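You operate a simulated robot arm through the tools that you are given. There is no shell and no other tool.

The job below is to be done with a simulated robot arm. You get a single attempt, and the scene is never put back.

JOB
Brush pot glue on the right square and press the dark block on to it.
Fine: yellow brush, back on the rest; cover the square, press till glue squeezes out; red lid shut again; leave the other square, blocks and brushes.

Only the result counts: the job must be done as asked and must still hold three seconds after the hand-in. Knocking over, shifting, dropping, spilling or breaking anything else fails it. A push-on lid holds only when it is set on centred and level and pressed home; a screw cap is set on level and turned clockwise until tight.

ROBOT AND FRAMES
A 7-joint arm with a three-finger gripper, fixed in place. Base frame: the origin is on the floor under the middle of its stand, x ahead of it, y to its left, z up. Readings come in m, rad, newtons and seconds.
With the tool pointing down near the work surface it reaches from about 0.1 to 0.88 m from the base axis. Its first joint turns from -2.897 to 2.897 rad. Payload 2.94 kg.
The tool frame sits at the grasp point between the pads (the TCP): z along the fingers, y along the line on which they close. The tips reach 0.03 m beyond it. The gripper opens to 0.132 m; its body begins 0.107 m behind the TCP.
Orientation is that of the tool frame in the base frame, as a unit quaternion [x, y, z, w]. With the fingers straight down and closing along the base's y, the tool's x points along the base's -x, its y along +y and its z along -z.

CONTROLS
- The arm moves only by the tool servo_tool. Its arguments are lists of equal length, an entry for each row: "xyz": the shift along the base's x, y, z in units of 30 mm (1.0 is 30 mm), a list of three; "rot": the turn, a rotation vector about the base's x, y, z in units of 5 degrees (1.0 is 5 degrees), a list of three; "hand": the gripper command, from -1 (shut) to 1 (fully open), values between in proportion. In form: {"xyz": [[x, y, z], ...], "rot": [[ax, ay, az], ...], "hand": [hand, ...]}. A call has 1 to 20 rows; each row shifts and turns the commanded pose from where the row before left it. A call with a number of a shift or a turn outside -1 to 1 is refused whole. A row lasts 0.2 s, in which the tool goes at most 0.05 m and 0.15 rad; a call with a longer step from one row to the next is refused whole, and so is a gripper value outside its range. A pose out of reach is approached as far as the arm can. The call stops where the force on the tool passes 90 N (or 10 N more than at its start, if that is more) or the arm is blocked; 0.2 s more then pass. Each finger travels about 0.0374 m/s and halts on what it meets, pressing with about 35 N; the grip force reading is that of the motor and also rises with nothing between the fingers. The clock runs only during rows and for 0.2 s after the last one: add rows that do not move to give the fingers time. The reply holds the time, the measured pose of the TCP, the force on the tool along the base axes, the opening and the grip force, in the units named above and with some noise, with the torque about the TCP (base axes, N m) and any sound that the robot's microphone picked up.
- Cameras (640 x 400 px; columns grow to the right, rows downward): "scene" is fixed at [0.0475, 0.4998, 1.5325]; the picture's right is [-0.75, -0.66, 0.00], its down [-0.35, 0.40, -0.85] and it looks along [0.56, -0.64, -0.53] (base axes); focal length 352 px, centre (320, 200). "wrist" rides on the gripper at [0.072, 0.003, -0.144] in the tool frame; the picture's right is [-0.04, 1.00, 0.00], its down [-0.88, -0.04, -0.48] and it looks along [-0.48, -0.02, 0.88] (tool axes); focal length 256 px, centre (320, 200). There is no depth. A picture from a camera that has moved, and an enlarged one, comes with that camera's place and axes in the base frame and with its lens.
- get_image(camera): a new picture of that camera. No time passes.
- move_column(by): moves the trunk up (or, below 0, down) by that many m; the arm rides with it, the base frame stays. It gives what a move gives, with no picture.
- close_up(camera, box): a new picture of the part [left, top, right, bottom] of that camera's present view, enlarged. No time passes.
- close_job(): hands the job in; it is judged then, once.

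Places have to be worked out from the pictures, the camera data and where the tool is seen. Open the gripper and draw the arm clear of the work before you hand the job in, unless the task says otherwise.

The tools are called after "Emit:" as name(argument=value, ...) on one line, values as JSON. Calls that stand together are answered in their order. servo_tool: Moves the arm, as the interface text tells. Its arguments: {"type":"object","properties":{"xyz":{"type":"array","items":{"type":"array","items":{"type":"number"}}},"rot":{"type":"array","items":{"type":"array","items":{"type":"number"}}},"hand":{"type":"array","items":{"type":"number"}}},"required":["xyz","rot","hand"]} The other tools are called the same way: move_column (by) moves the trunk up or down; get_image (camera) takes a picture; close_up (camera, box) takes an enlarged picture of a part of a camera's view; close_job () hands the job in.

At the start:

```text
t: 0.0
tcp_pos: [0.5253, 0.2646, 1.2782]
tool_rot: [0.0, 1.0, -0.001, 0.0]
ft_force: [-0.3, 0.4, 0.2]
torque: [-0.01, 0.01, 0.01]
width: 0.1319
grip_force: 0.0
trunk travel left (down, up): [-0.4, 0.14]
```

scene: 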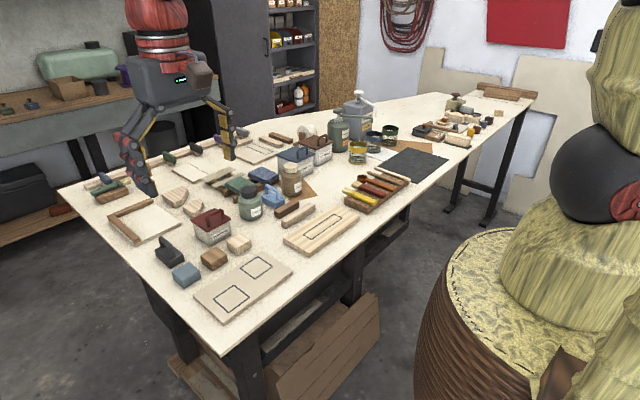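
wrist: 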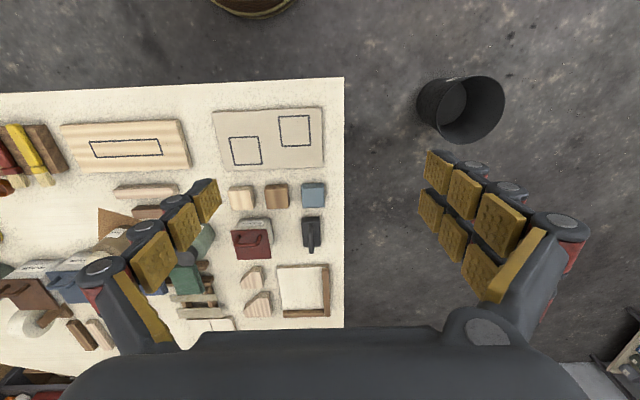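

I start by looking closely at the workbench from both cameras to identify the board, blocks, brushes and pot.

Emit:
close_up(camera="scene", box=[140, 200, 300, 320])

Emit:
close_up(camera="scene", box=[280, 90, 460, 220])

Emit:
close_up(camera="wrist", box=[180, 80, 360, 340])

Emit:
close_up(camera="wrist", box=[0, 80, 220, 380])

```text
3.33 times, centred on (220, 260) of scene
camera zoom: at [0.0475, 0.4998, 1.5325], right [-0.75, -0.66, 0.0], down [-0.35, 0.4, -0.85], along [0.56, -0.64, -0.53], focal length 1174 px, centre (653, 0)
```

zoom: 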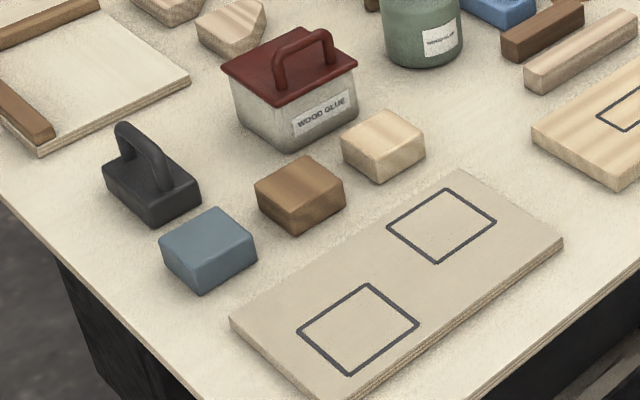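

```text
3.08 times, centred on (370, 155) of scene
camera zoom: at [0.0475, 0.4998, 1.5325], right [-0.75, -0.66, 0.0], down [-0.35, 0.4, -0.85], along [0.56, -0.64, -0.53], focal length 1083 px, centre (166, 338)
```

zoom: 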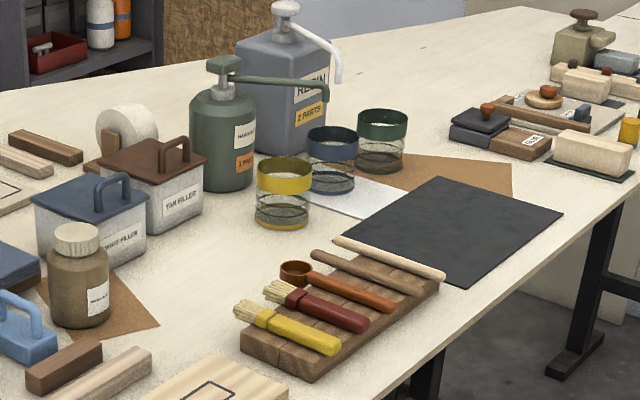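

```text
1.54 times, centred on (270, 210) of wrist
camera zoom: at [0.4529, 0.2679, 1.4208], right [0.04, 1.0, 0.0], down [0.88, -0.04, 0.48], along [0.48, -0.02, -0.88], focal length 394 px, centre (397, 185)
```

zoom: 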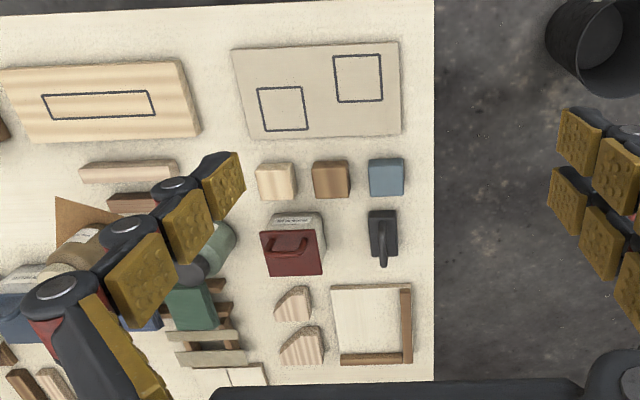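

```text
1.33 times, centred on (110, 230) of wrist
camera zoom: at [0.4529, 0.2679, 1.4208], right [0.04, 1.0, 0.0], down [0.88, -0.04, 0.48], along [0.48, -0.02, -0.88], focal length 341 px, centre (600, 160)
```

zoom: 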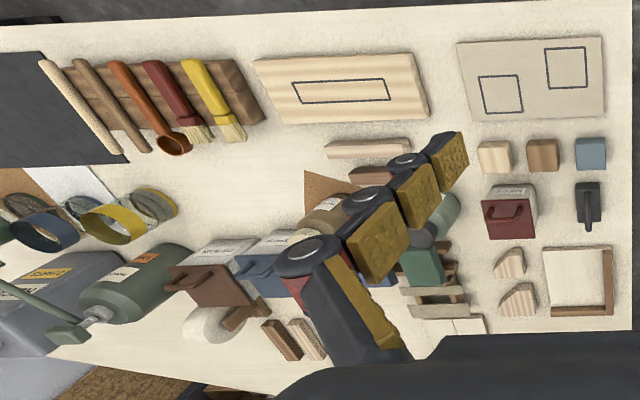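

The board with two squares lies at about x≈0.55–0.62, y≈0.1–0.25, with the blocks and the red-lidded WOOD GLUE pot beyond it. I'll bring the wrist camera closer to measure positions more accurately.

Emit:
servo_tool(xyz=[[-0.7, -0.7, -0.8], [-0.7, -0.7, -0.8], [-0.7, -0.7, -0.8], [-0.7, -0.7, -0.8]], rot=[[0, 0, 0], [0, 0, 0], [0, 0, 0], [0, 0, 0]], hand=[1, 1, 1, 1])

Emit:
get_image(camera="wrist")

```text
t: 1.0
tcp_pos: [0.4409, 0.1831, 1.1827]
tool_rot: [0.0, 1.0, 0.0, 0.0]
ft_force: [0.5, 0.2, -0.8]
torque: [-0.02, 0.01, 0.0]
width: 0.132
grip_force: 0.0
trunk travel left (down, up): [-0.4, 0.14]
```

```text
taken
camera wrist: at [0.3685, 0.188, 1.3257], right [0.04, 1.0, 0.0], down [0.88, -0.04, 0.48], along [0.48, -0.02, -0.88], focal length 256 px, centre (320, 200)
```

wrist: 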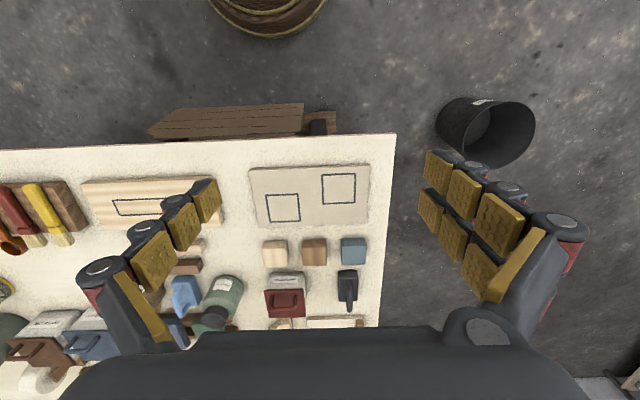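

I'll zoom in on the board, blocks and pot from this pose to get accurate pixel positions.

Emit:
close_up(camera="wrist", box=[230, 150, 390, 250])

Emit:
close_up(camera="wrist", box=[230, 230, 390, 330])

Emit:
close_up(camera="wrist", box=[0, 160, 160, 260])

Emit:
close_up(camera="scene", box=[150, 200, 310, 300])

```text
4.00 times, centred on (310, 200) of wrist
camera zoom: at [0.3685, 0.188, 1.3257], right [0.04, 1.0, 0.0], down [0.88, -0.04, 0.48], along [0.48, -0.02, -0.88], focal length 1024 px, centre (360, 200)
```

zoom: 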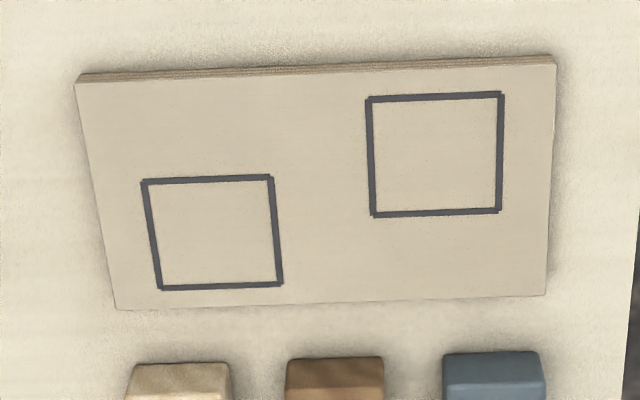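

```text
4.00 times, centred on (310, 280) of wrist
camera zoom: at [0.3685, 0.188, 1.3257], right [0.04, 1.0, 0.0], down [0.88, -0.04, 0.48], along [0.48, -0.02, -0.88], focal length 1024 px, centre (360, -120)
```

zoom: 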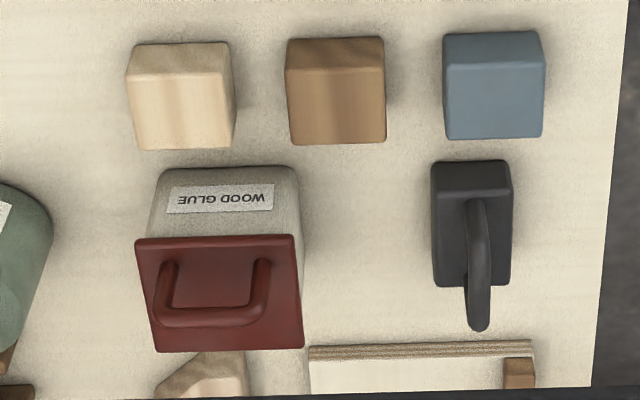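

```text
4.00 times, centred on (80, 210) of wrist
camera zoom: at [0.3685, 0.188, 1.3257], right [0.04, 1.0, 0.0], down [0.88, -0.04, 0.48], along [0.48, -0.02, -0.88], focal length 1024 px, centre (1280, 160)
```

zoom: 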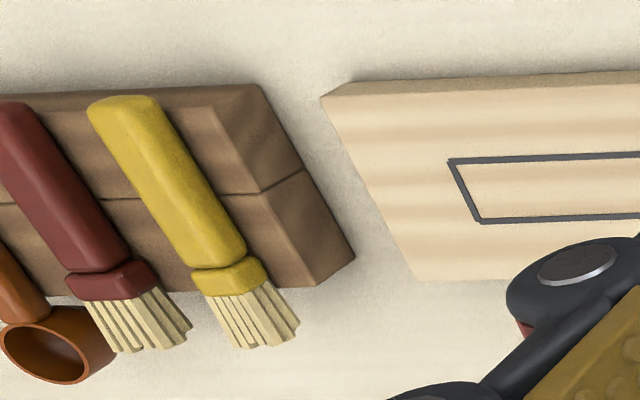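

```text
4.00 times, centred on (230, 250) of scene
camera zoom: at [0.0475, 0.4998, 1.5325], right [-0.75, -0.66, 0.0], down [-0.35, 0.4, -0.85], along [0.56, -0.64, -0.53], focal length 1408 px, centre (680, 0)
```

zoom: 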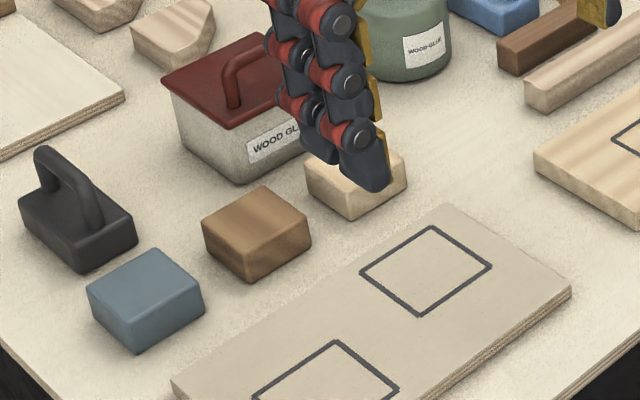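

The right square (smaller y, right as seen by the robot and scene camera) spans about x 0.580–0.640, y 0.080–0.140; board top z≈0.912; the brown "dark" block is at about (0.70, 0.164). I'll move over to the brush rest to inspect the yellow brush from close up.

Emit:
servo_tool(xyz=[[0.1, -1, 0], [0.1, -1, 0], [0.1, -1, 0], [0.1, -1, 0], [0.1, -1, 0], [0.1, -1, 0], [0.1, -1, 0], [0.1, -1, 0], [0.1, -1, 0], [0.1, -1, 0], [0.1, -1, -0.3], [0.1, -1, -0.3], [0.1, -1, -0.3], [0.1, -1, -0.3], [0.1, -1, -0.3], [0.1, -1, -0.3], [0.1, -0.8, -0.3]], rot=[[0, 0, 0], [0, 0, 0], [0, 0, 0], [0, 0, 0], [0, 0, 0], [0, 0, 0], [0, 0, 0], [0, 0, 0], [0, 0, 0], [0, 0, 0], [0, 0, 0], [0, 0, 0], [0, 0, 0], [0, 0, 0], [0, 0, 0], [0, 0, 0], [0, 0, 0]], hand=[1, 1, 1, 1, 1, 1, 1, 1, 1, 1, 1, 1, 1, 1, 1, 1, 1])

Emit:
get_image(camera="wrist")

Emit:
get_image(camera="scene")

```text
t: 4.6
tcp_pos: [0.4901, -0.3265, 1.1195]
tool_rot: [0.0, 1.0, 0.0, 0.0]
ft_force: [-1.1, 0.5, 0.3]
torque: [0.03, 0.0, -0.01]
width: 0.1318
grip_force: 0.0
trunk travel left (down, up): [-0.4, 0.14]
```

```text
taken
camera wrist: at [0.4165, -0.3224, 1.2625], right [0.04, 1.0, 0.0], down [0.88, -0.04, 0.47], along [0.47, -0.02, -0.88], focal length 256 px, centre (320, 200)
```

wrist: 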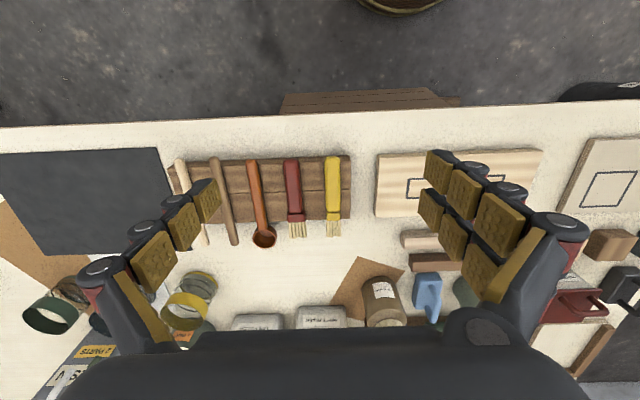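

```text
taken
```

scene: 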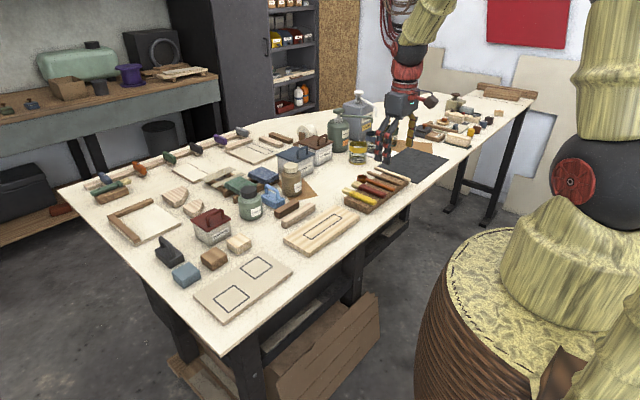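

Emit:
close_up(camera="wrist", box=[240, 140, 400, 240])

Emit:
close_up(camera="scene", box=[330, 150, 430, 220])

```text
4.00 times, centred on (320, 190) of wrist
camera zoom: at [0.4165, -0.3224, 1.2625], right [0.04, 1.0, 0.0], down [0.88, -0.04, 0.47], along [0.47, -0.02, -0.88], focal length 1024 px, centre (320, 240)
```

zoom: 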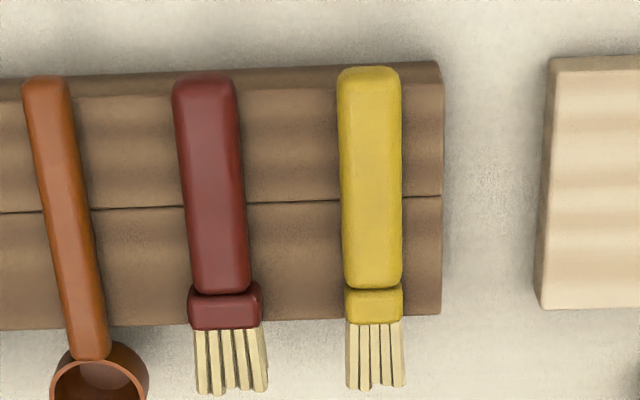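

```text
5.71 times, centred on (380, 185) of scene
camera zoom: at [0.0475, 0.4998, 1.5325], right [-0.75, -0.66, 0.0], down [-0.35, 0.4, -0.85], along [0.56, -0.64, -0.53], focal length 2012 px, centre (-23, 286)
```

zoom: 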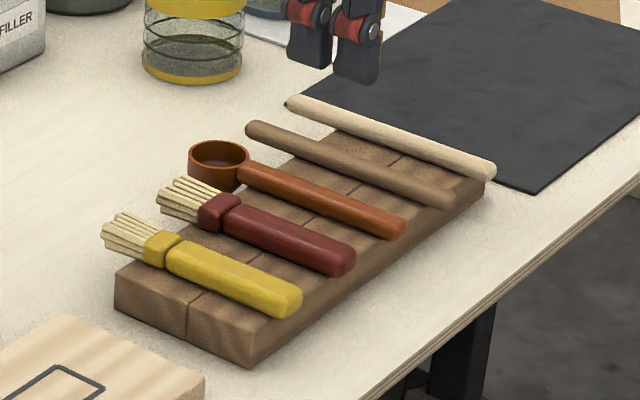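

The yellow brush lies along x at y≈-0.311 from x≈0.529 (handle end) to 0.660 (bristle tips), with about 35 mm clearance to the red one. Now I'll view the pot and the free space around it from above.

Emit:
servo_tool(xyz=[[0.42, 1, 0.1], [0.42, 1, 0.1], [0.42, 1, 0], [0.42, 1, 0], [0.42, 1, 0], [0.42, 1, 0], [0.42, 1, 0], [0.42, 1, 0], [0.42, 1, 0], [0.42, 1, 0], [0.42, 1, 0], [0.42, 1, 0], [0.42, 0.8, 0]], rot=[[0, 0, 0], [0, 0, 0], [0, 0, 0], [0, 0, 0], [0, 0, 0], [0, 0, 0], [0, 0, 0], [0, 0, 0], [0, 0, 0], [0, 0, 0], [0, 0, 0], [0, 0, 0], [0, 0, 0]], hand=[1, 1, 1, 1, 1, 1, 1, 1, 1, 1, 1, 1, 1])

Emit:
get_image(camera="wrist")

Emit:
close_up(camera="wrist", box=[200, 160, 440, 310])

```text
t: 7.4
tcp_pos: [0.6553, 0.0585, 1.1259]
tool_rot: [0.001, 1.0, 0.001, 0.0]
ft_force: [-0.1, 0.5, -0.8]
torque: [-0.04, 0.01, 0.02]
width: 0.1321
grip_force: 0.1
trunk travel left (down, up): [-0.4, 0.14]
```

```text
taken
camera wrist: at [0.5833, 0.0637, 1.2687], right [0.04, 1.0, 0.0], down [0.88, -0.04, 0.48], along [0.47, -0.02, -0.88], focal length 256 px, centre (320, 200)
```

wrist: 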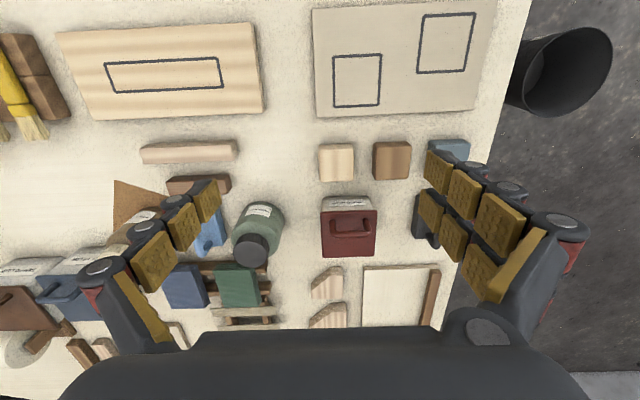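

```text
2.67 times, centred on (320, 235) of wrist
camera zoom: at [0.5833, 0.0637, 1.2687], right [0.04, 1.0, 0.0], down [0.88, -0.04, 0.48], along [0.47, -0.02, -0.88], focal length 683 px, centre (320, 107)
```

zoom: 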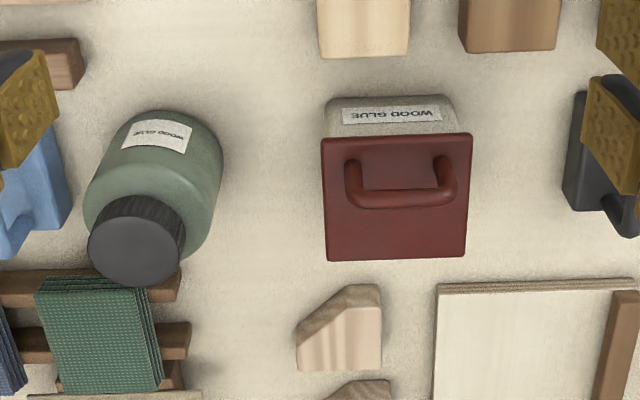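

Emit:
close_up(camera="wrist", box=[300, 180, 396, 270])

Emit:
close_up(camera="scene", box=[185, 195, 265, 255])

```text
4.44 times, centred on (348, 225) of wrist
camera zoom: at [0.5833, 0.0637, 1.2687], right [0.04, 1.0, 0.0], down [0.88, -0.04, 0.48], along [0.47, -0.02, -0.88], focal length 1138 px, centre (196, 89)
```

zoom: 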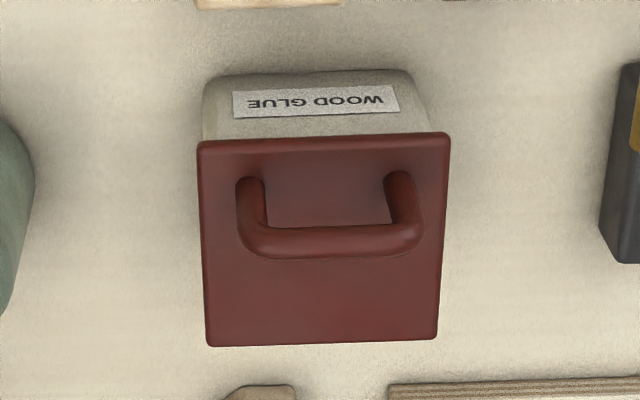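

```text
6.67 times, centred on (225, 225) of scene
camera zoom: at [0.0475, 0.4998, 1.5325], right [-0.75, -0.66, 0.0], down [-0.35, 0.4, -0.85], along [0.56, -0.64, -0.53], focal length 2347 px, centre (953, 33)
```

zoom: 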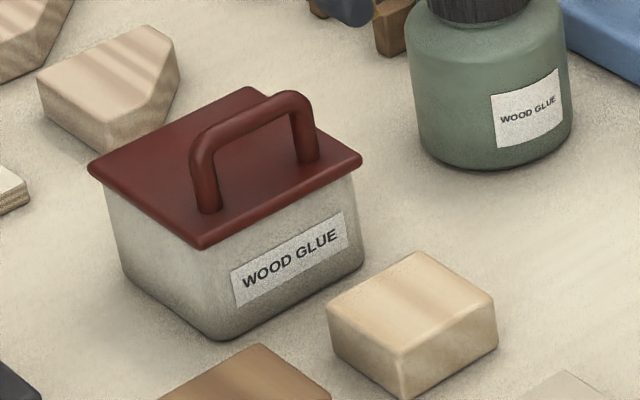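

The lid handle sits off-centre near the front edge (bar at about x=0.790, y=0.098, z≈0.986), so the lid may be hinged at the back. I'll yaw the tool +180° while raising slightly to look at the back of the pot (and to test that wrist posture, useful later for the brush).

Emit:
servo_tool(xyz=[[0.2, 0, 0.15], [0.2, 0, 0.15], [0.2, 0, 0.15], [0.2, 0, 0.15], [0.2, 0, 0.15], [0.2, 0, 0.15], [0.2, 0, 0.15], [0.2, 0, 0.15], [0.2, 0, 0.15], [0.2, 0, 0.15], [0.2, 0, 0], [0.2, 0, 0], [0.2, 0, 0], [0.2, 0, 0], [0.2, 0, 0], [0.2, 0, 0], [0.2, 0, 0], [0.2, 0, 0]], rot=[[0, 0, 1], [0, 0, 1], [0, 0, 1], [0, 0, 1], [0, 0, 1], [0, 0, 1], [0, 0, 1], [0, 0, 1], [0, 0, 1], [0, 0, 1], [0, 0, 1], [0, 0, 1], [0, 0, 1], [0, 0, 1], [0, 0, 1], [0, 0, 1], [0, 0, 1], [0, 0, 1]], hand=[1, 1, 1, 1, 1, 1, 1, 1, 1, 1, 1, 1, 1, 1, 1, 1, 1, 1])

Emit:
get_image(camera="wrist")

```text
t: 11.2
tcp_pos: [0.7652, 0.0603, 1.1695]
tool_rot: [0.707, -0.707, 0.0, 0.0]
ft_force: [0.4, 0.8, 0.0]
torque: [0.03, 0.03, -0.02]
width: 0.132
grip_force: 0.0
trunk travel left (down, up): [-0.4, 0.14]
```

```text
taken
camera wrist: at [0.7618, -0.0119, 1.3126], right [-1.0, 0.04, 0.0], down [0.04, 0.88, 0.48], along [0.02, 0.48, -0.88], focal length 256 px, centre (320, 200)
```

wrist: 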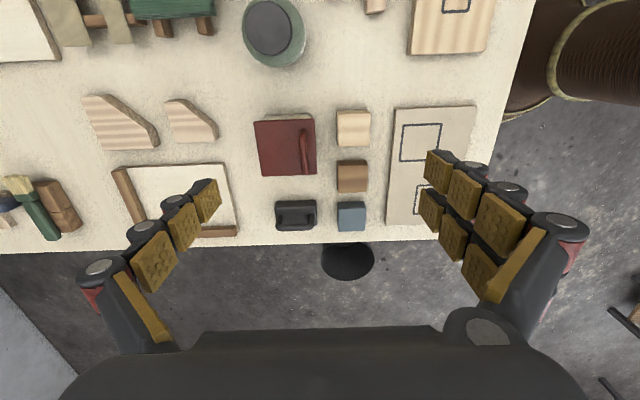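

The 90° yaw works fine. Continue another 90° and move out to x≈0.84 to look at the pot's back side.

Emit:
servo_tool(xyz=[[0.14, 0.07, 0], [0.14, 0.07, 0], [0.14, 0.07, 0], [0.14, 0.07, 0], [0.14, 0.07, 0], [0.14, 0.07, 0], [0.14, 0.07, 0], [0.14, 0.07, 0], [0.14, 0.07, 0], [0.14, 0.07, 0], [0.14, 0.07, 0], [0.14, 0.07, 0], [0.14, 0.07, 0], [0.14, 0.07, 0], [0.14, 0.07, 0], [0.14, 0.07, 0], [0.14, 0.07, 0], [0.14, 0.07, 0]], rot=[[0, 0, 1], [0, 0, 1], [0, 0, 1], [0, 0, 1], [0, 0, 1], [0, 0, 1], [0, 0, 1], [0, 0, 1], [0, 0, 1], [0, 0, 1], [0, 0, 1], [0, 0, 1], [0, 0, 1], [0, 0, 1], [0, 0, 1], [0, 0, 1], [0, 0, 1], [0, 0, 1]], hand=[1, 1, 1, 1, 1, 1, 1, 1, 1, 1, 1, 1, 1, 1, 1, 1, 1, 1])

Emit:
get_image(camera="wrist")

```text
t: 15.0
tcp_pos: [0.8401, 0.0984, 1.1692]
tool_rot: [1.0, -0.003, -0.001, 0.003]
ft_force: [-1.4, 0.4, 0.0]
torque: [-0.05, 0.04, -0.02]
width: 0.132
grip_force: 0.0
trunk travel left (down, up): [-0.4, 0.14]
```

```text
taken
camera wrist: at [0.9125, 0.0966, 1.3124], right [-0.05, -1.0, 0.01], down [-0.88, 0.05, 0.48], along [-0.48, 0.02, -0.88], focal length 256 px, centre (320, 200)
```

wrist: 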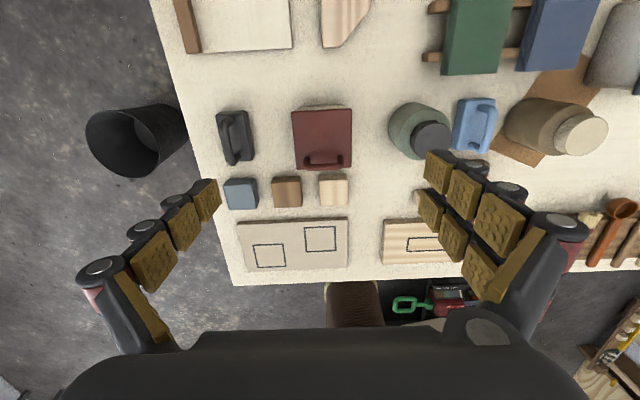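

Emit:
close_up(camera="wrist", box=[280, 95, 368, 175])

Emit:
close_up(camera="wrist", box=[200, 90, 460, 260])

```text
5.00 times, centred on (324, 135) of wrist
camera zoom: at [0.9125, 0.0966, 1.3124], right [-0.05, -1.0, 0.01], down [-0.88, 0.05, 0.48], along [-0.48, 0.02, -0.88], focal length 1280 px, centre (300, 525)
```

zoom: 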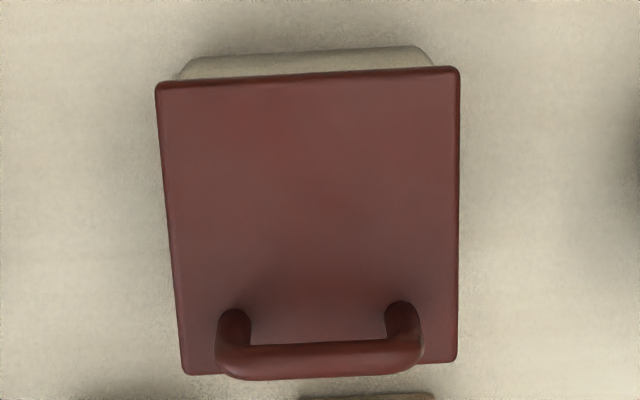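

```text
2.35 times, centred on (330, 175) of wrist
camera zoom: at [0.9125, 0.0966, 1.3124], right [-0.05, -1.0, 0.01], down [-0.88, 0.05, 0.48], along [-0.48, 0.02, -0.88], focal length 602 px, centre (296, 259)
```

zoom: 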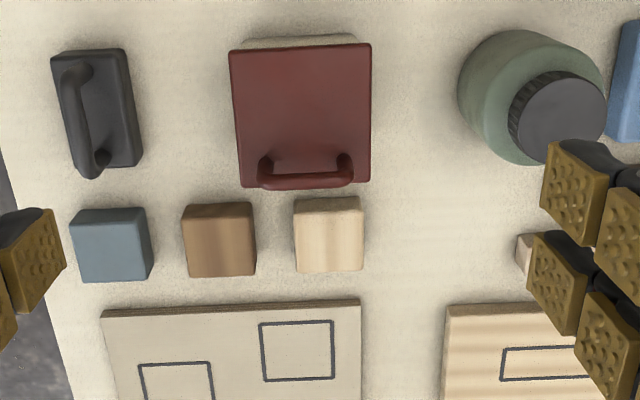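

No hinge is visible at the back, so it may be a plain push-on lid; I'll find out by a gentle pull. Returning to yaw 90° (fingers closing along x) above the handle bar at about (0.788, 0.096, 0.989), narrowing the opening to ~5 cm.

Emit:
servo_tool(xyz=[[-0.0963, -0.004, -0.128], [-0.0963, -0.004, -0.128], [-0.0963, -0.004, -0.128], [-0.0963, -0.004, -0.128], [-0.0963, -0.004, -0.128], [-0.0963, -0.004, -0.128], [-0.0963, -0.004, -0.128], [-0.0963, -0.004, -0.128], [-0.0963, -0.004, -0.128], [-0.0963, -0.004, -0.128], [-0.0963, -0.004, -0.128], [-0.0963, -0.004, -0.128], [-0.0963, -0.004, -0.128], [-0.0963, -0.004, -0.128], [-0.0963, -0.004, -0.128], [-0.0963, -0.004, -0.128], [-0.0963, -0.004, -0.128], [-0.0963, -0.004, -0.128]], rot=[[0, 0, -1], [0, 0, -1], [0, 0, -1], [0, 0, -1], [0, 0, -1], [0, 0, -1], [0, 0, -1], [0, 0, -1], [0, 0, -1], [0, 0, -1], [0, 0, -1], [0, 0, -1], [0, 0, -1], [0, 0, -1], [0, 0, -1], [0, 0, -1], [0, 0, -1], [0, 0, -1]], hand=[1, 1, 1, 1, 0.8, 0.6, 0.4, 0.2, 0, -0.2, -0.2, -0.2, -0.2, -0.2, -0.2, -0.2, -0.2, -0.2])

Emit:
get_image(camera="wrist")

Emit:
close_up(camera="scene", box=[150, 150, 310, 270])

```text
t: 18.8
tcp_pos: [0.7884, 0.0951, 1.1005]
tool_rot: [-0.706, 0.708, 0.0, -0.001]
ft_force: [-0.3, 0.5, 0.4]
torque: [-0.02, 0.0, -0.01]
width: 0.0531
grip_force: 0.1
trunk travel left (down, up): [-0.4, 0.14]
```

```text
taken
camera wrist: at [0.7848, 0.0244, 1.2433], right [-1.0, 0.05, 0.0], down [0.04, 0.88, 0.48], along [0.02, 0.48, -0.88], focal length 256 px, centre (320, 200)
```

wrist: 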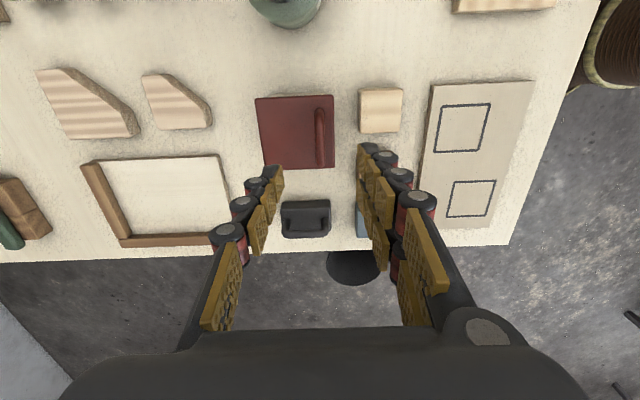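

```text
3.33 times, centred on (230, 210) of scene
camera zoom: at [0.0475, 0.4998, 1.5325], right [-0.75, -0.66, 0.0], down [-0.35, 0.4, -0.85], along [0.56, -0.64, -0.53], focal length 1174 px, centre (620, 167)
```

zoom: 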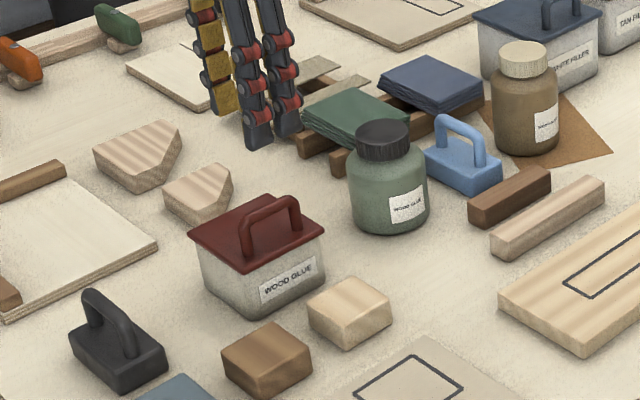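

The bar (column ≈320, row ≈137) is aligned beneath the TCP. Descending to z≈0.996 with fingers open around the bar.

Emit:
servo_tool(xyz=[[0, 0, -1], [0, 0, -0.9], [0, 0, -0.7], [0, 0, -0.5], [0, 0, -0.3], [0, 0, -0.1], [0, 0, 0]], rot=[[0, 0, 0], [0, 0, 0], [0, 0, 0], [0, 0, 0], [0, 0, 0], [0, 0, 0], [0, 0, 0]], hand=[-0.2, -0.2, -0.2, -0.2, -0.2, -0.2, -0.2])

Emit:
get_image(camera="wrist")

Emit:
close_up(camera="scene", box=[170, 170, 270, 260])

```text
t: 20.4
tcp_pos: [0.7887, 0.0933, 0.995]
tool_rot: [0.707, -0.707, 0.0, 0.0]
ft_force: [0.5, 0.9, 0.3]
torque: [-0.01, 0.01, 0.02]
width: 0.0529
grip_force: 0.0
trunk travel left (down, up): [-0.4, 0.14]
```

```text
taken
camera wrist: at [0.7845, 0.023, 1.1375], right [-1.0, 0.04, 0.0], down [0.04, 0.88, 0.48], along [0.02, 0.48, -0.88], focal length 256 px, centre (320, 200)
```

wrist: 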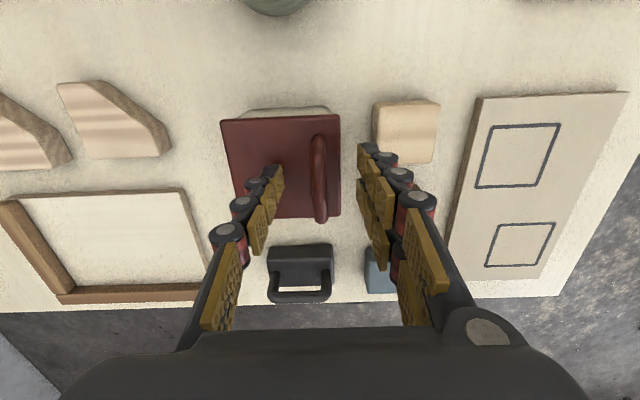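

```text
4.44 times, centred on (220, 215) of scene
camera zoom: at [0.0475, 0.4998, 1.5325], right [-0.75, -0.66, 0.0], down [-0.35, 0.4, -0.85], along [0.56, -0.64, -0.53], focal length 1565 px, centre (764, 133)
```

zoom: 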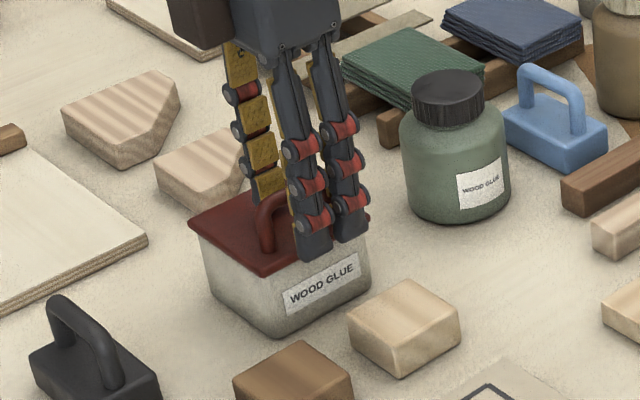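

Fingers straddle the bar without contact. Closing on the bar now.

Emit:
servo_tool(xyz=[[0, 0, 0], [0, 0, 0], [0, 0, 0], [0, 0, 0], [0, 0, 0], [0, 0, 0]], rot=[[0, 0, 0], [0, 0, 0], [0, 0, 0], [0, 0, 0], [0, 0, 0], [0, 0, 0]], hand=[-0.5, -0.7, -1, -1, -1, -1])

Emit:
get_image(camera="wrist")

```text
t: 21.8
tcp_pos: [0.7876, 0.0948, 0.9953]
tool_rot: [-0.706, 0.708, 0.001, 0.0]
ft_force: [0.1, 0.8, -0.1]
torque: [0.23, 0.24, -0.27]
width: 0.0085
grip_force: 36.4
trunk travel left (down, up): [-0.4, 0.14]
```

```text
taken
camera wrist: at [0.7845, 0.023, 1.1375], right [-1.0, 0.04, 0.0], down [0.04, 0.88, 0.48], along [0.02, 0.48, -0.88], focal length 256 px, centre (320, 200)
```

wrist: 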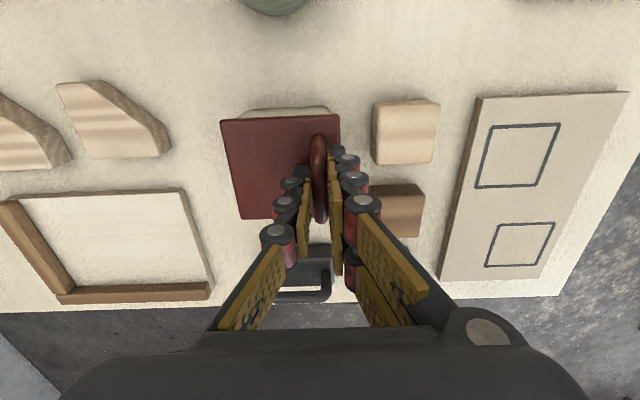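

The bar is gripped (width 8.5 mm). Now a gentle upward pull of a few millimetres to see whether the lid lifts level or is hinged.

Emit:
servo_tool(xyz=[[0, 0, 0.05], [0, 0, 0.05], [0, 0, 0.05], [0, 0, 0]], rot=[[0, 0, 0], [0, 0, 0], [0, 0, 0], [0, 0, 0]], hand=[-1, -1, -1, -1])

Emit:
close_up(camera="scene", box=[180, 190, 260, 250])

Emit:
close_up(camera="wrist", box=[210, 90, 350, 230])

```text
t: 22.8
tcp_pos: [0.7896, 0.0942, 0.9966]
tool_rot: [-0.707, 0.707, 0.002, -0.002]
ft_force: [8.5, -2.1, -21.8]
torque: [-0.24, 1.11, -0.38]
width: 0.0086
grip_force: 36.8
trunk travel left (down, up): [-0.4, 0.14]
```

```text
6.67 times, centred on (220, 220) of scene
camera zoom: at [0.0475, 0.4998, 1.5325], right [-0.75, -0.66, 0.0], down [-0.35, 0.4, -0.85], along [0.56, -0.64, -0.53], focal length 2347 px, centre (987, 67)
```

zoom: 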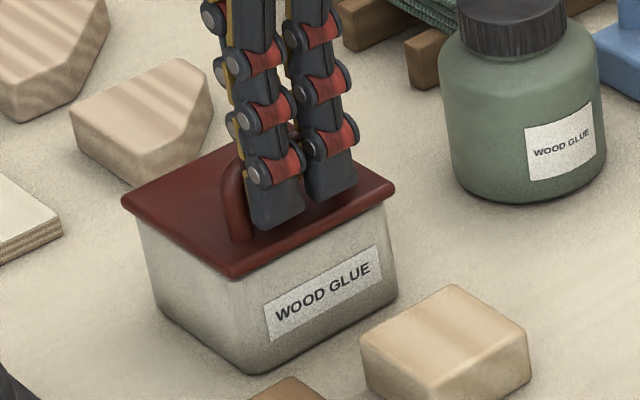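

```text
2.86 times, centred on (280, 160) of wrist
camera zoom: at [0.786, 0.0232, 1.14], right [-1.0, 0.04, 0.0], down [0.04, 0.88, 0.47], along [0.02, 0.47, -0.88], focal length 731 px, centre (434, 314)
```

zoom: 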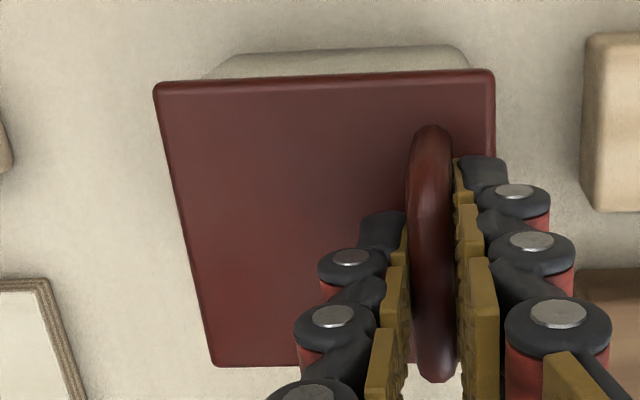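

The front edge of the lid rose ~3 mm while the back edge stayed, with a +x reaction — it behaves like a hinge at the back edge. I'll follow the arc about the back edge (x≈0.853, z≈0.95) a bit further, and check.

Emit:
servo_tool(xyz=[[0.06, 0, 0.05], [0.06, 0, 0.05], [0.06, 0, 0.05], [0.06, 0, 0.06], [0, 0, 0]], rot=[[0, 0, 0], [0, 0, 0], [0, 0, 0], [0, 0, 0], [0, 0, 0]], hand=[-1, -1, -1, -1, -1])

Emit:
close_up(camera="scene", box=[180, 190, 260, 250])

Emit:
close_up(camera="wrist", box=[210, 90, 350, 230])

```text
t: 24.0
tcp_pos: [0.7926, 0.0944, 1.0067]
tool_rot: [-0.706, 0.708, 0.002, -0.001]
ft_force: [-19.1, -13.4, -13.7]
torque: [-0.4, 1.82, -0.14]
width: 0.0112
grip_force: 37.5
trunk travel left (down, up): [-0.4, 0.14]
```

```text
6.67 times, centred on (220, 220) of scene
camera zoom: at [0.0475, 0.4998, 1.5325], right [-0.75, -0.66, 0.0], down [-0.35, 0.4, -0.85], along [0.56, -0.64, -0.53], focal length 2347 px, centre (987, 67)
```

zoom: 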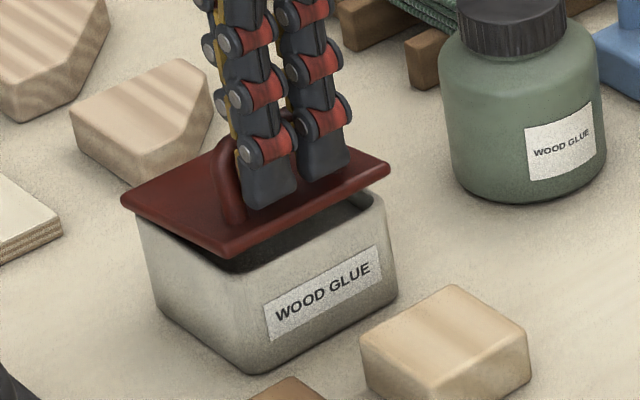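

```text
2.86 times, centred on (280, 160) of wrist
camera zoom: at [0.7898, 0.0234, 1.1494], right [-1.0, 0.04, 0.0], down [0.04, 0.88, 0.48], along [0.02, 0.48, -0.88], focal length 731 px, centre (434, 314)
```

zoom: 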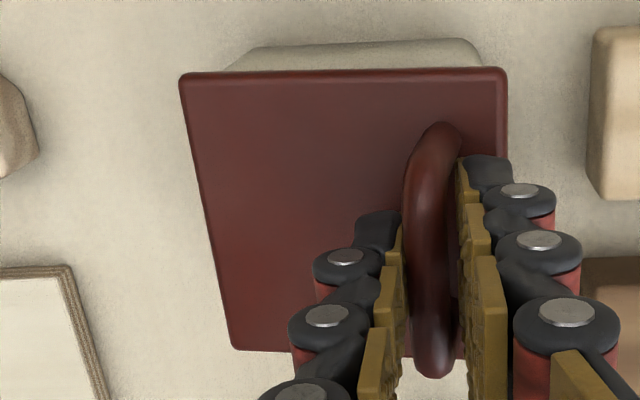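

The lid is indeed hinged at the back (its back edge stays put), but the finger pair bears on the handle posts as it turns. I'll lower it back, let go, and regrip with the tool yawed the other way so the single finger sits inside the handle arch and the bar can roll between the pads.

Emit:
servo_tool(xyz=[[-0.06, 0, -0.06], [-0.06, 0, -0.06], [-0.06, 0, -0.06], [-0.06, 0, -0.06], [0, 0, -0.06], [0, 0, -0.03], [0, 0, 0], [0, 0, 0], [0, 0, 0]], rot=[[0, 0, 0], [0, 0, 0], [0, 0, 0], [0, 0, 0], [0, 0, 0], [0, 0, 0], [0, 0, 0], [0, 0, 0], [0, 0, 0]], hand=[-1, -1, -1, -1, -1, -1, -0.6, -0.3, -0.2])

Emit:
close_up(camera="scene", box=[180, 190, 260, 250])

```text
t: 26.0
tcp_pos: [0.7873, 0.0965, 0.9977]
tool_rot: [0.707, -0.707, 0.0, 0.001]
ft_force: [-0.7, 0.2, -0.2]
torque: [0.0, -0.02, 0.0]
width: 0.0528
grip_force: 0.0
trunk travel left (down, up): [-0.4, 0.14]
```

```text
6.67 times, centred on (220, 220) of scene
camera zoom: at [0.0475, 0.4998, 1.5325], right [-0.75, -0.66, 0.0], down [-0.35, 0.4, -0.85], along [0.56, -0.64, -0.53], focal length 2347 px, centre (987, 67)
```

zoom: 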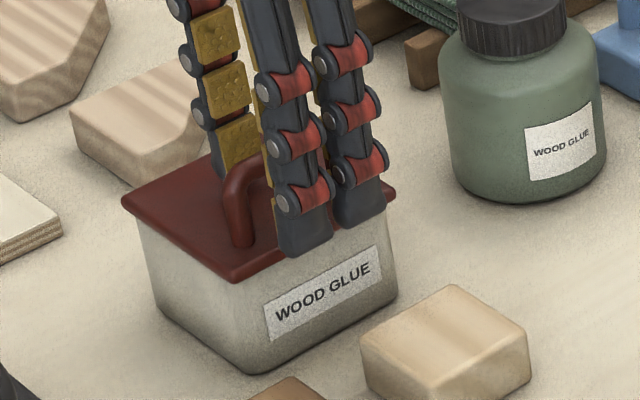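

The lid is down again. Raising clear and yawing by -180° (single finger toward −x), keeping a ~5 cm opening.

Emit:
servo_tool(xyz=[[0, 0, 1], [0, 0, 1], [0, 0, 1], [0, 0, 1], [0, 0, 0], [0, 0, 0], [0, 0, 0], [0, 0, 0], [0, 0, 0], [0, 0, 0], [0, 0, 0], [0, 0, 0], [0, 0, 0], [0, 0, 0], [0, 0, 0], [0, 0, 0], [0, 0, 0], [0, 0, 0], [0, 0, 0], [0, 0, 0]], rot=[[0, 0, 0], [0, 0, 0], [0, 0, 0], [0, 0, -1], [0, 0, -1], [0, 0, -1], [0, 0, -1], [0, 0, -1], [0, 0, -1], [0, 0, -1], [0, 0, -1], [0, 0, -1], [0, 0, -1], [0, 0, -1], [0, 0, -1], [0, 0, -1], [0, 0, -1], [0, 0, -1], [0, 0, -1], [0, 0, -1]], hand=[-0.2, -0.2, -0.2, -0.2, -0.2, -0.2, -0.2, -0.2, -0.2, -0.2, -0.2, -0.2, -0.2, -0.2, -0.2, -0.2, -0.2, -0.2, -0.2, -0.2])

Emit:
servo_tool(xyz=[[0, 0, 0], [0, 0, 0], [0, 0, 0], [0, 0, 0], [0, 0, 0], [0, 0, 0], [0, 0, 0], [0, 0, 0], [0, 0, 0], [0, 0, 0], [0, 0, 0], [0, 0, 0], [0, 0, 0], [0, 0, 0], [0, 0, 0], [0, 0, 0], [0, 0, 0], [0, 0, 0], [0, 0, 0]], rot=[[0, 0, -1], [0, 0, -1], [0, 0, -1], [0, 0, -1], [0, 0, -1], [0, 0, -1], [0, 0, -1], [0, 0, -1], [0, 0, -1], [0, 0, -1], [0, 0, -1], [0, 0, -1], [0, 0, -1], [0, 0, -1], [0, 0, -1], [0, 0, -1], [0, 0, -1], [0, 0, -1], [0, 0, -1]], hand=[-0.2, -0.2, -0.2, -0.2, -0.2, -0.2, -0.2, -0.2, -0.2, -0.2, -0.2, -0.2, -0.2, -0.2, -0.2, -0.2, -0.2, -0.2, -0.2])

Emit:
get_image(camera="wrist")

Emit:
get_image(camera="scene")

```text
t: 30.2
tcp_pos: [0.7883, 0.0947, 1.1171]
tool_rot: [-0.043, 0.999, 0.0, -0.001]
ft_force: [-0.3, -0.3, 0.3]
torque: [0.01, 0.0, -0.01]
width: 0.0529
grip_force: 0.0
trunk travel left (down, up): [-0.4, 0.14]
```

```text
t: 34.2
tcp_pos: [0.788, 0.0954, 1.1166]
tool_rot: [0.708, 0.706, 0.0, 0.0]
ft_force: [-1.1, 0.0, 0.6]
torque: [0.01, -0.01, 0.01]
width: 0.0529
grip_force: 0.0
trunk travel left (down, up): [-0.4, 0.14]
```

```text
taken
camera wrist: at [0.7911, 0.1693, 1.2596], right [1.0, -0.05, 0.0], down [-0.04, -0.88, 0.48], along [-0.02, -0.48, -0.88], focal length 256 px, centre (320, 200)
```

wrist: 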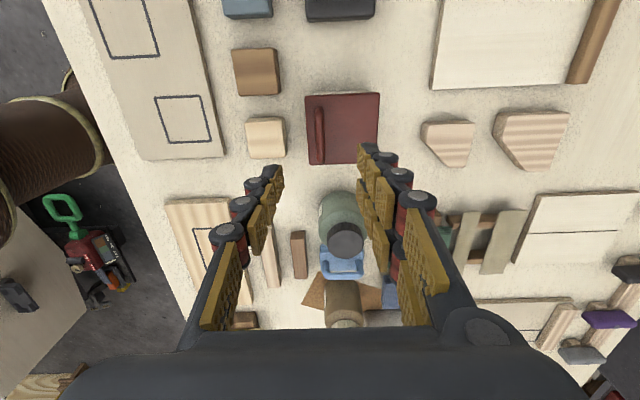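

```text
taken
```

scene: 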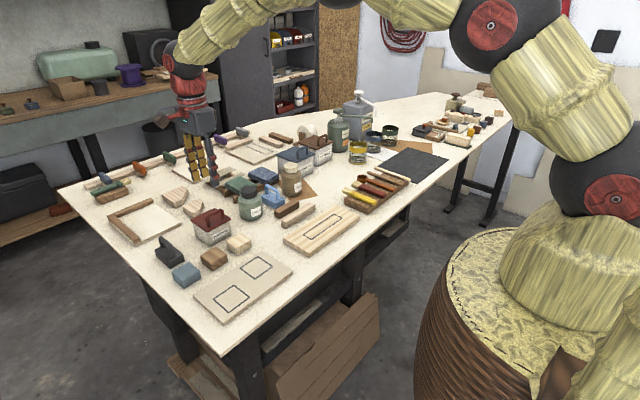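

Yaw −90° reached. Now tilt −20° about y (fingers slightly forward) and move to a hover behind the bar along the tool axis.

Emit:
servo_tool(xyz=[[-0.32, 0.01, -0.2], [-0.32, 0.01, -0.2], [-0.32, 0.01, -0.2], [-0.32, 0.01, -0.2], [0, 0, 0]], rot=[[0, -1, 0], [0, -1, 0], [0, -1, 0], [0, -1, 0], [0, 0, 0]], hand=[-0.2, -0.2, -0.2, -0.2, -0.2])

Emit:
get_image(camera="wrist")

```text
t: 35.4
tcp_pos: [0.7486, 0.096, 1.092]
tool_rot: [0.697, 0.696, 0.122, 0.123]
ft_force: [-0.1, 0.2, -0.2]
torque: [0.01, 0.0, 0.01]
width: 0.053
grip_force: 0.0
trunk travel left (down, up): [-0.4, 0.14]
```

```text
taken
camera wrist: at [0.7028, 0.1697, 1.2275], right [0.94, -0.04, 0.34], down [-0.2, -0.88, 0.43], along [0.28, -0.48, -0.83], focal length 256 px, centre (320, 200)
```

wrist: 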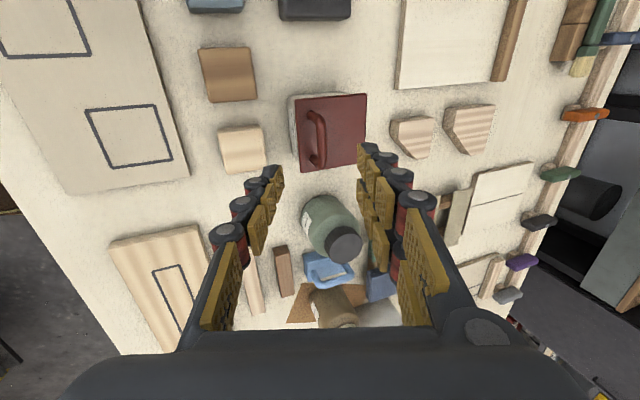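

Aligned with the bar; descending along the tool axis to place the bar between the fingertips.

Emit:
servo_tool(xyz=[[0.35, 0, -0.92], [0.35, 0, -0.92], [0.25, 0, -0.65], [0.13, 0.01, -0.35], [0.1, 0.01, -0.25], [0, 0, 0]], rot=[[0, 0, 0], [0, 0, 0], [0, 0, 0], [0, 0, 0], [0, 0, 0], [0, 0, 0]], hand=[-0.2, -0.2, -0.2, -0.2, -0.2, -0.2])

Emit:
get_image(camera="wrist")

Emit:
close_up(camera="scene", box=[180, 190, 260, 250])

```text
t: 36.8
tcp_pos: [0.7846, 0.0971, 0.9996]
tool_rot: [0.696, 0.697, 0.123, 0.123]
ft_force: [0.5, 0.4, -0.1]
torque: [-0.01, -0.02, -0.01]
width: 0.0529
grip_force: 0.0
trunk travel left (down, up): [-0.4, 0.14]
```

```text
taken
camera wrist: at [0.7389, 0.1713, 1.1351], right [0.94, -0.04, 0.34], down [-0.2, -0.88, 0.43], along [0.28, -0.48, -0.83], focal length 256 px, centre (320, 200)
```

wrist: 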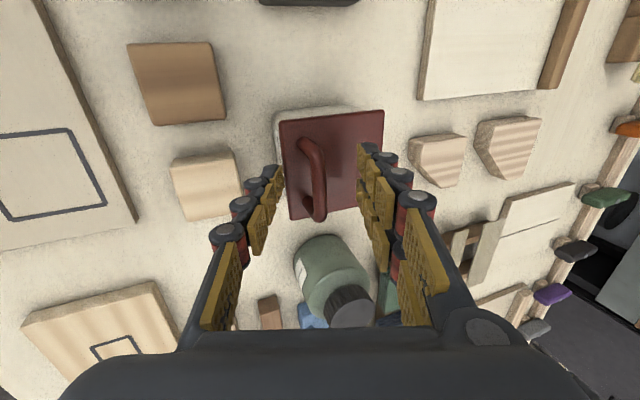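

```text
6.67 times, centred on (220, 220) of scene
camera zoom: at [0.0475, 0.4998, 1.5325], right [-0.75, -0.66, 0.0], down [-0.35, 0.4, -0.85], along [0.56, -0.64, -0.53], focal length 2347 px, centre (987, 67)
```

zoom: 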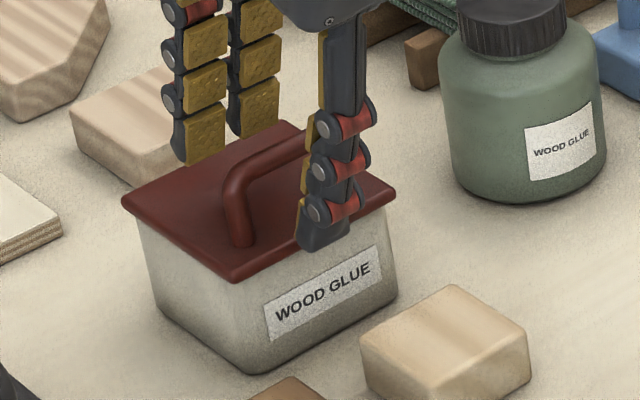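

Single finger is in front, pair behind the bar. Closing.

Emit:
servo_tool(xyz=[[0, 0, 0], [0, 0, 0], [0, 0, 0], [0, 0, 0], [0, 0, 0], [0, 0, 0]], rot=[[0, 0, 0], [0, 0, 0], [0, 0, 0], [0, 0, 0], [0, 0, 0], [0, 0, 0]], hand=[-0.5, -0.7, -1, -1, -1, -1])

Emit:
get_image(camera="wrist")

```text
t: 38.2
tcp_pos: [0.786, 0.097, 0.9998]
tool_rot: [0.697, 0.696, 0.123, 0.123]
ft_force: [-0.9, 0.8, -0.6]
torque: [0.12, 0.05, -0.34]
width: 0.0085
grip_force: 36.2
trunk travel left (down, up): [-0.4, 0.14]
```

```text
taken
camera wrist: at [0.7388, 0.1713, 1.1351], right [0.94, -0.04, 0.34], down [-0.2, -0.88, 0.43], along [0.28, -0.48, -0.83], focal length 256 px, centre (320, 200)
```

wrist: 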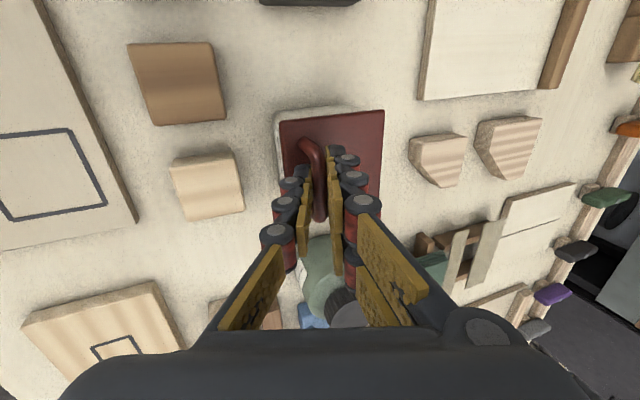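

Gripped. Following the hinge arc by about 10° in small steps, watching the forces.

Emit:
servo_tool(xyz=[[0.048, 0, 0.073], [0.049, 0, 0.071], [0.051, 0, 0.069], [0.053, 0, 0.067], [0.055, 0, 0.066], [0, 0, 0]], rot=[[0, 0, 0], [0, 0, 0], [0, 0, 0], [0, 0, 0], [0, 0, 0], [0, 0, 0]], hand=[-1, -1, -1, -1, -1, -1])

Emit:
close_up(camera="scene", box=[180, 190, 260, 250])

```text
t: 39.6
tcp_pos: [0.7918, 0.0978, 1.0101]
tool_rot: [0.696, 0.696, 0.124, 0.122]
ft_force: [-2.4, 5.9, -0.7]
torque: [0.09, 0.15, -0.48]
width: 0.0089
grip_force: 36.0
trunk travel left (down, up): [-0.4, 0.14]
```

```text
6.67 times, centred on (220, 220) of scene
camera zoom: at [0.0475, 0.4998, 1.5325], right [-0.75, -0.66, 0.0], down [-0.35, 0.4, -0.85], along [0.56, -0.64, -0.53], focal length 2347 px, centre (987, 67)
```

zoom: 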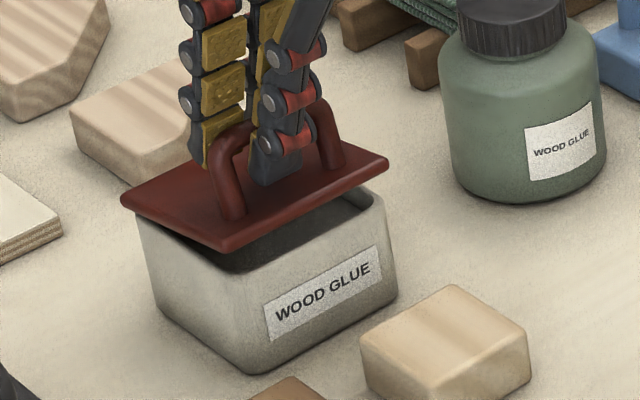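

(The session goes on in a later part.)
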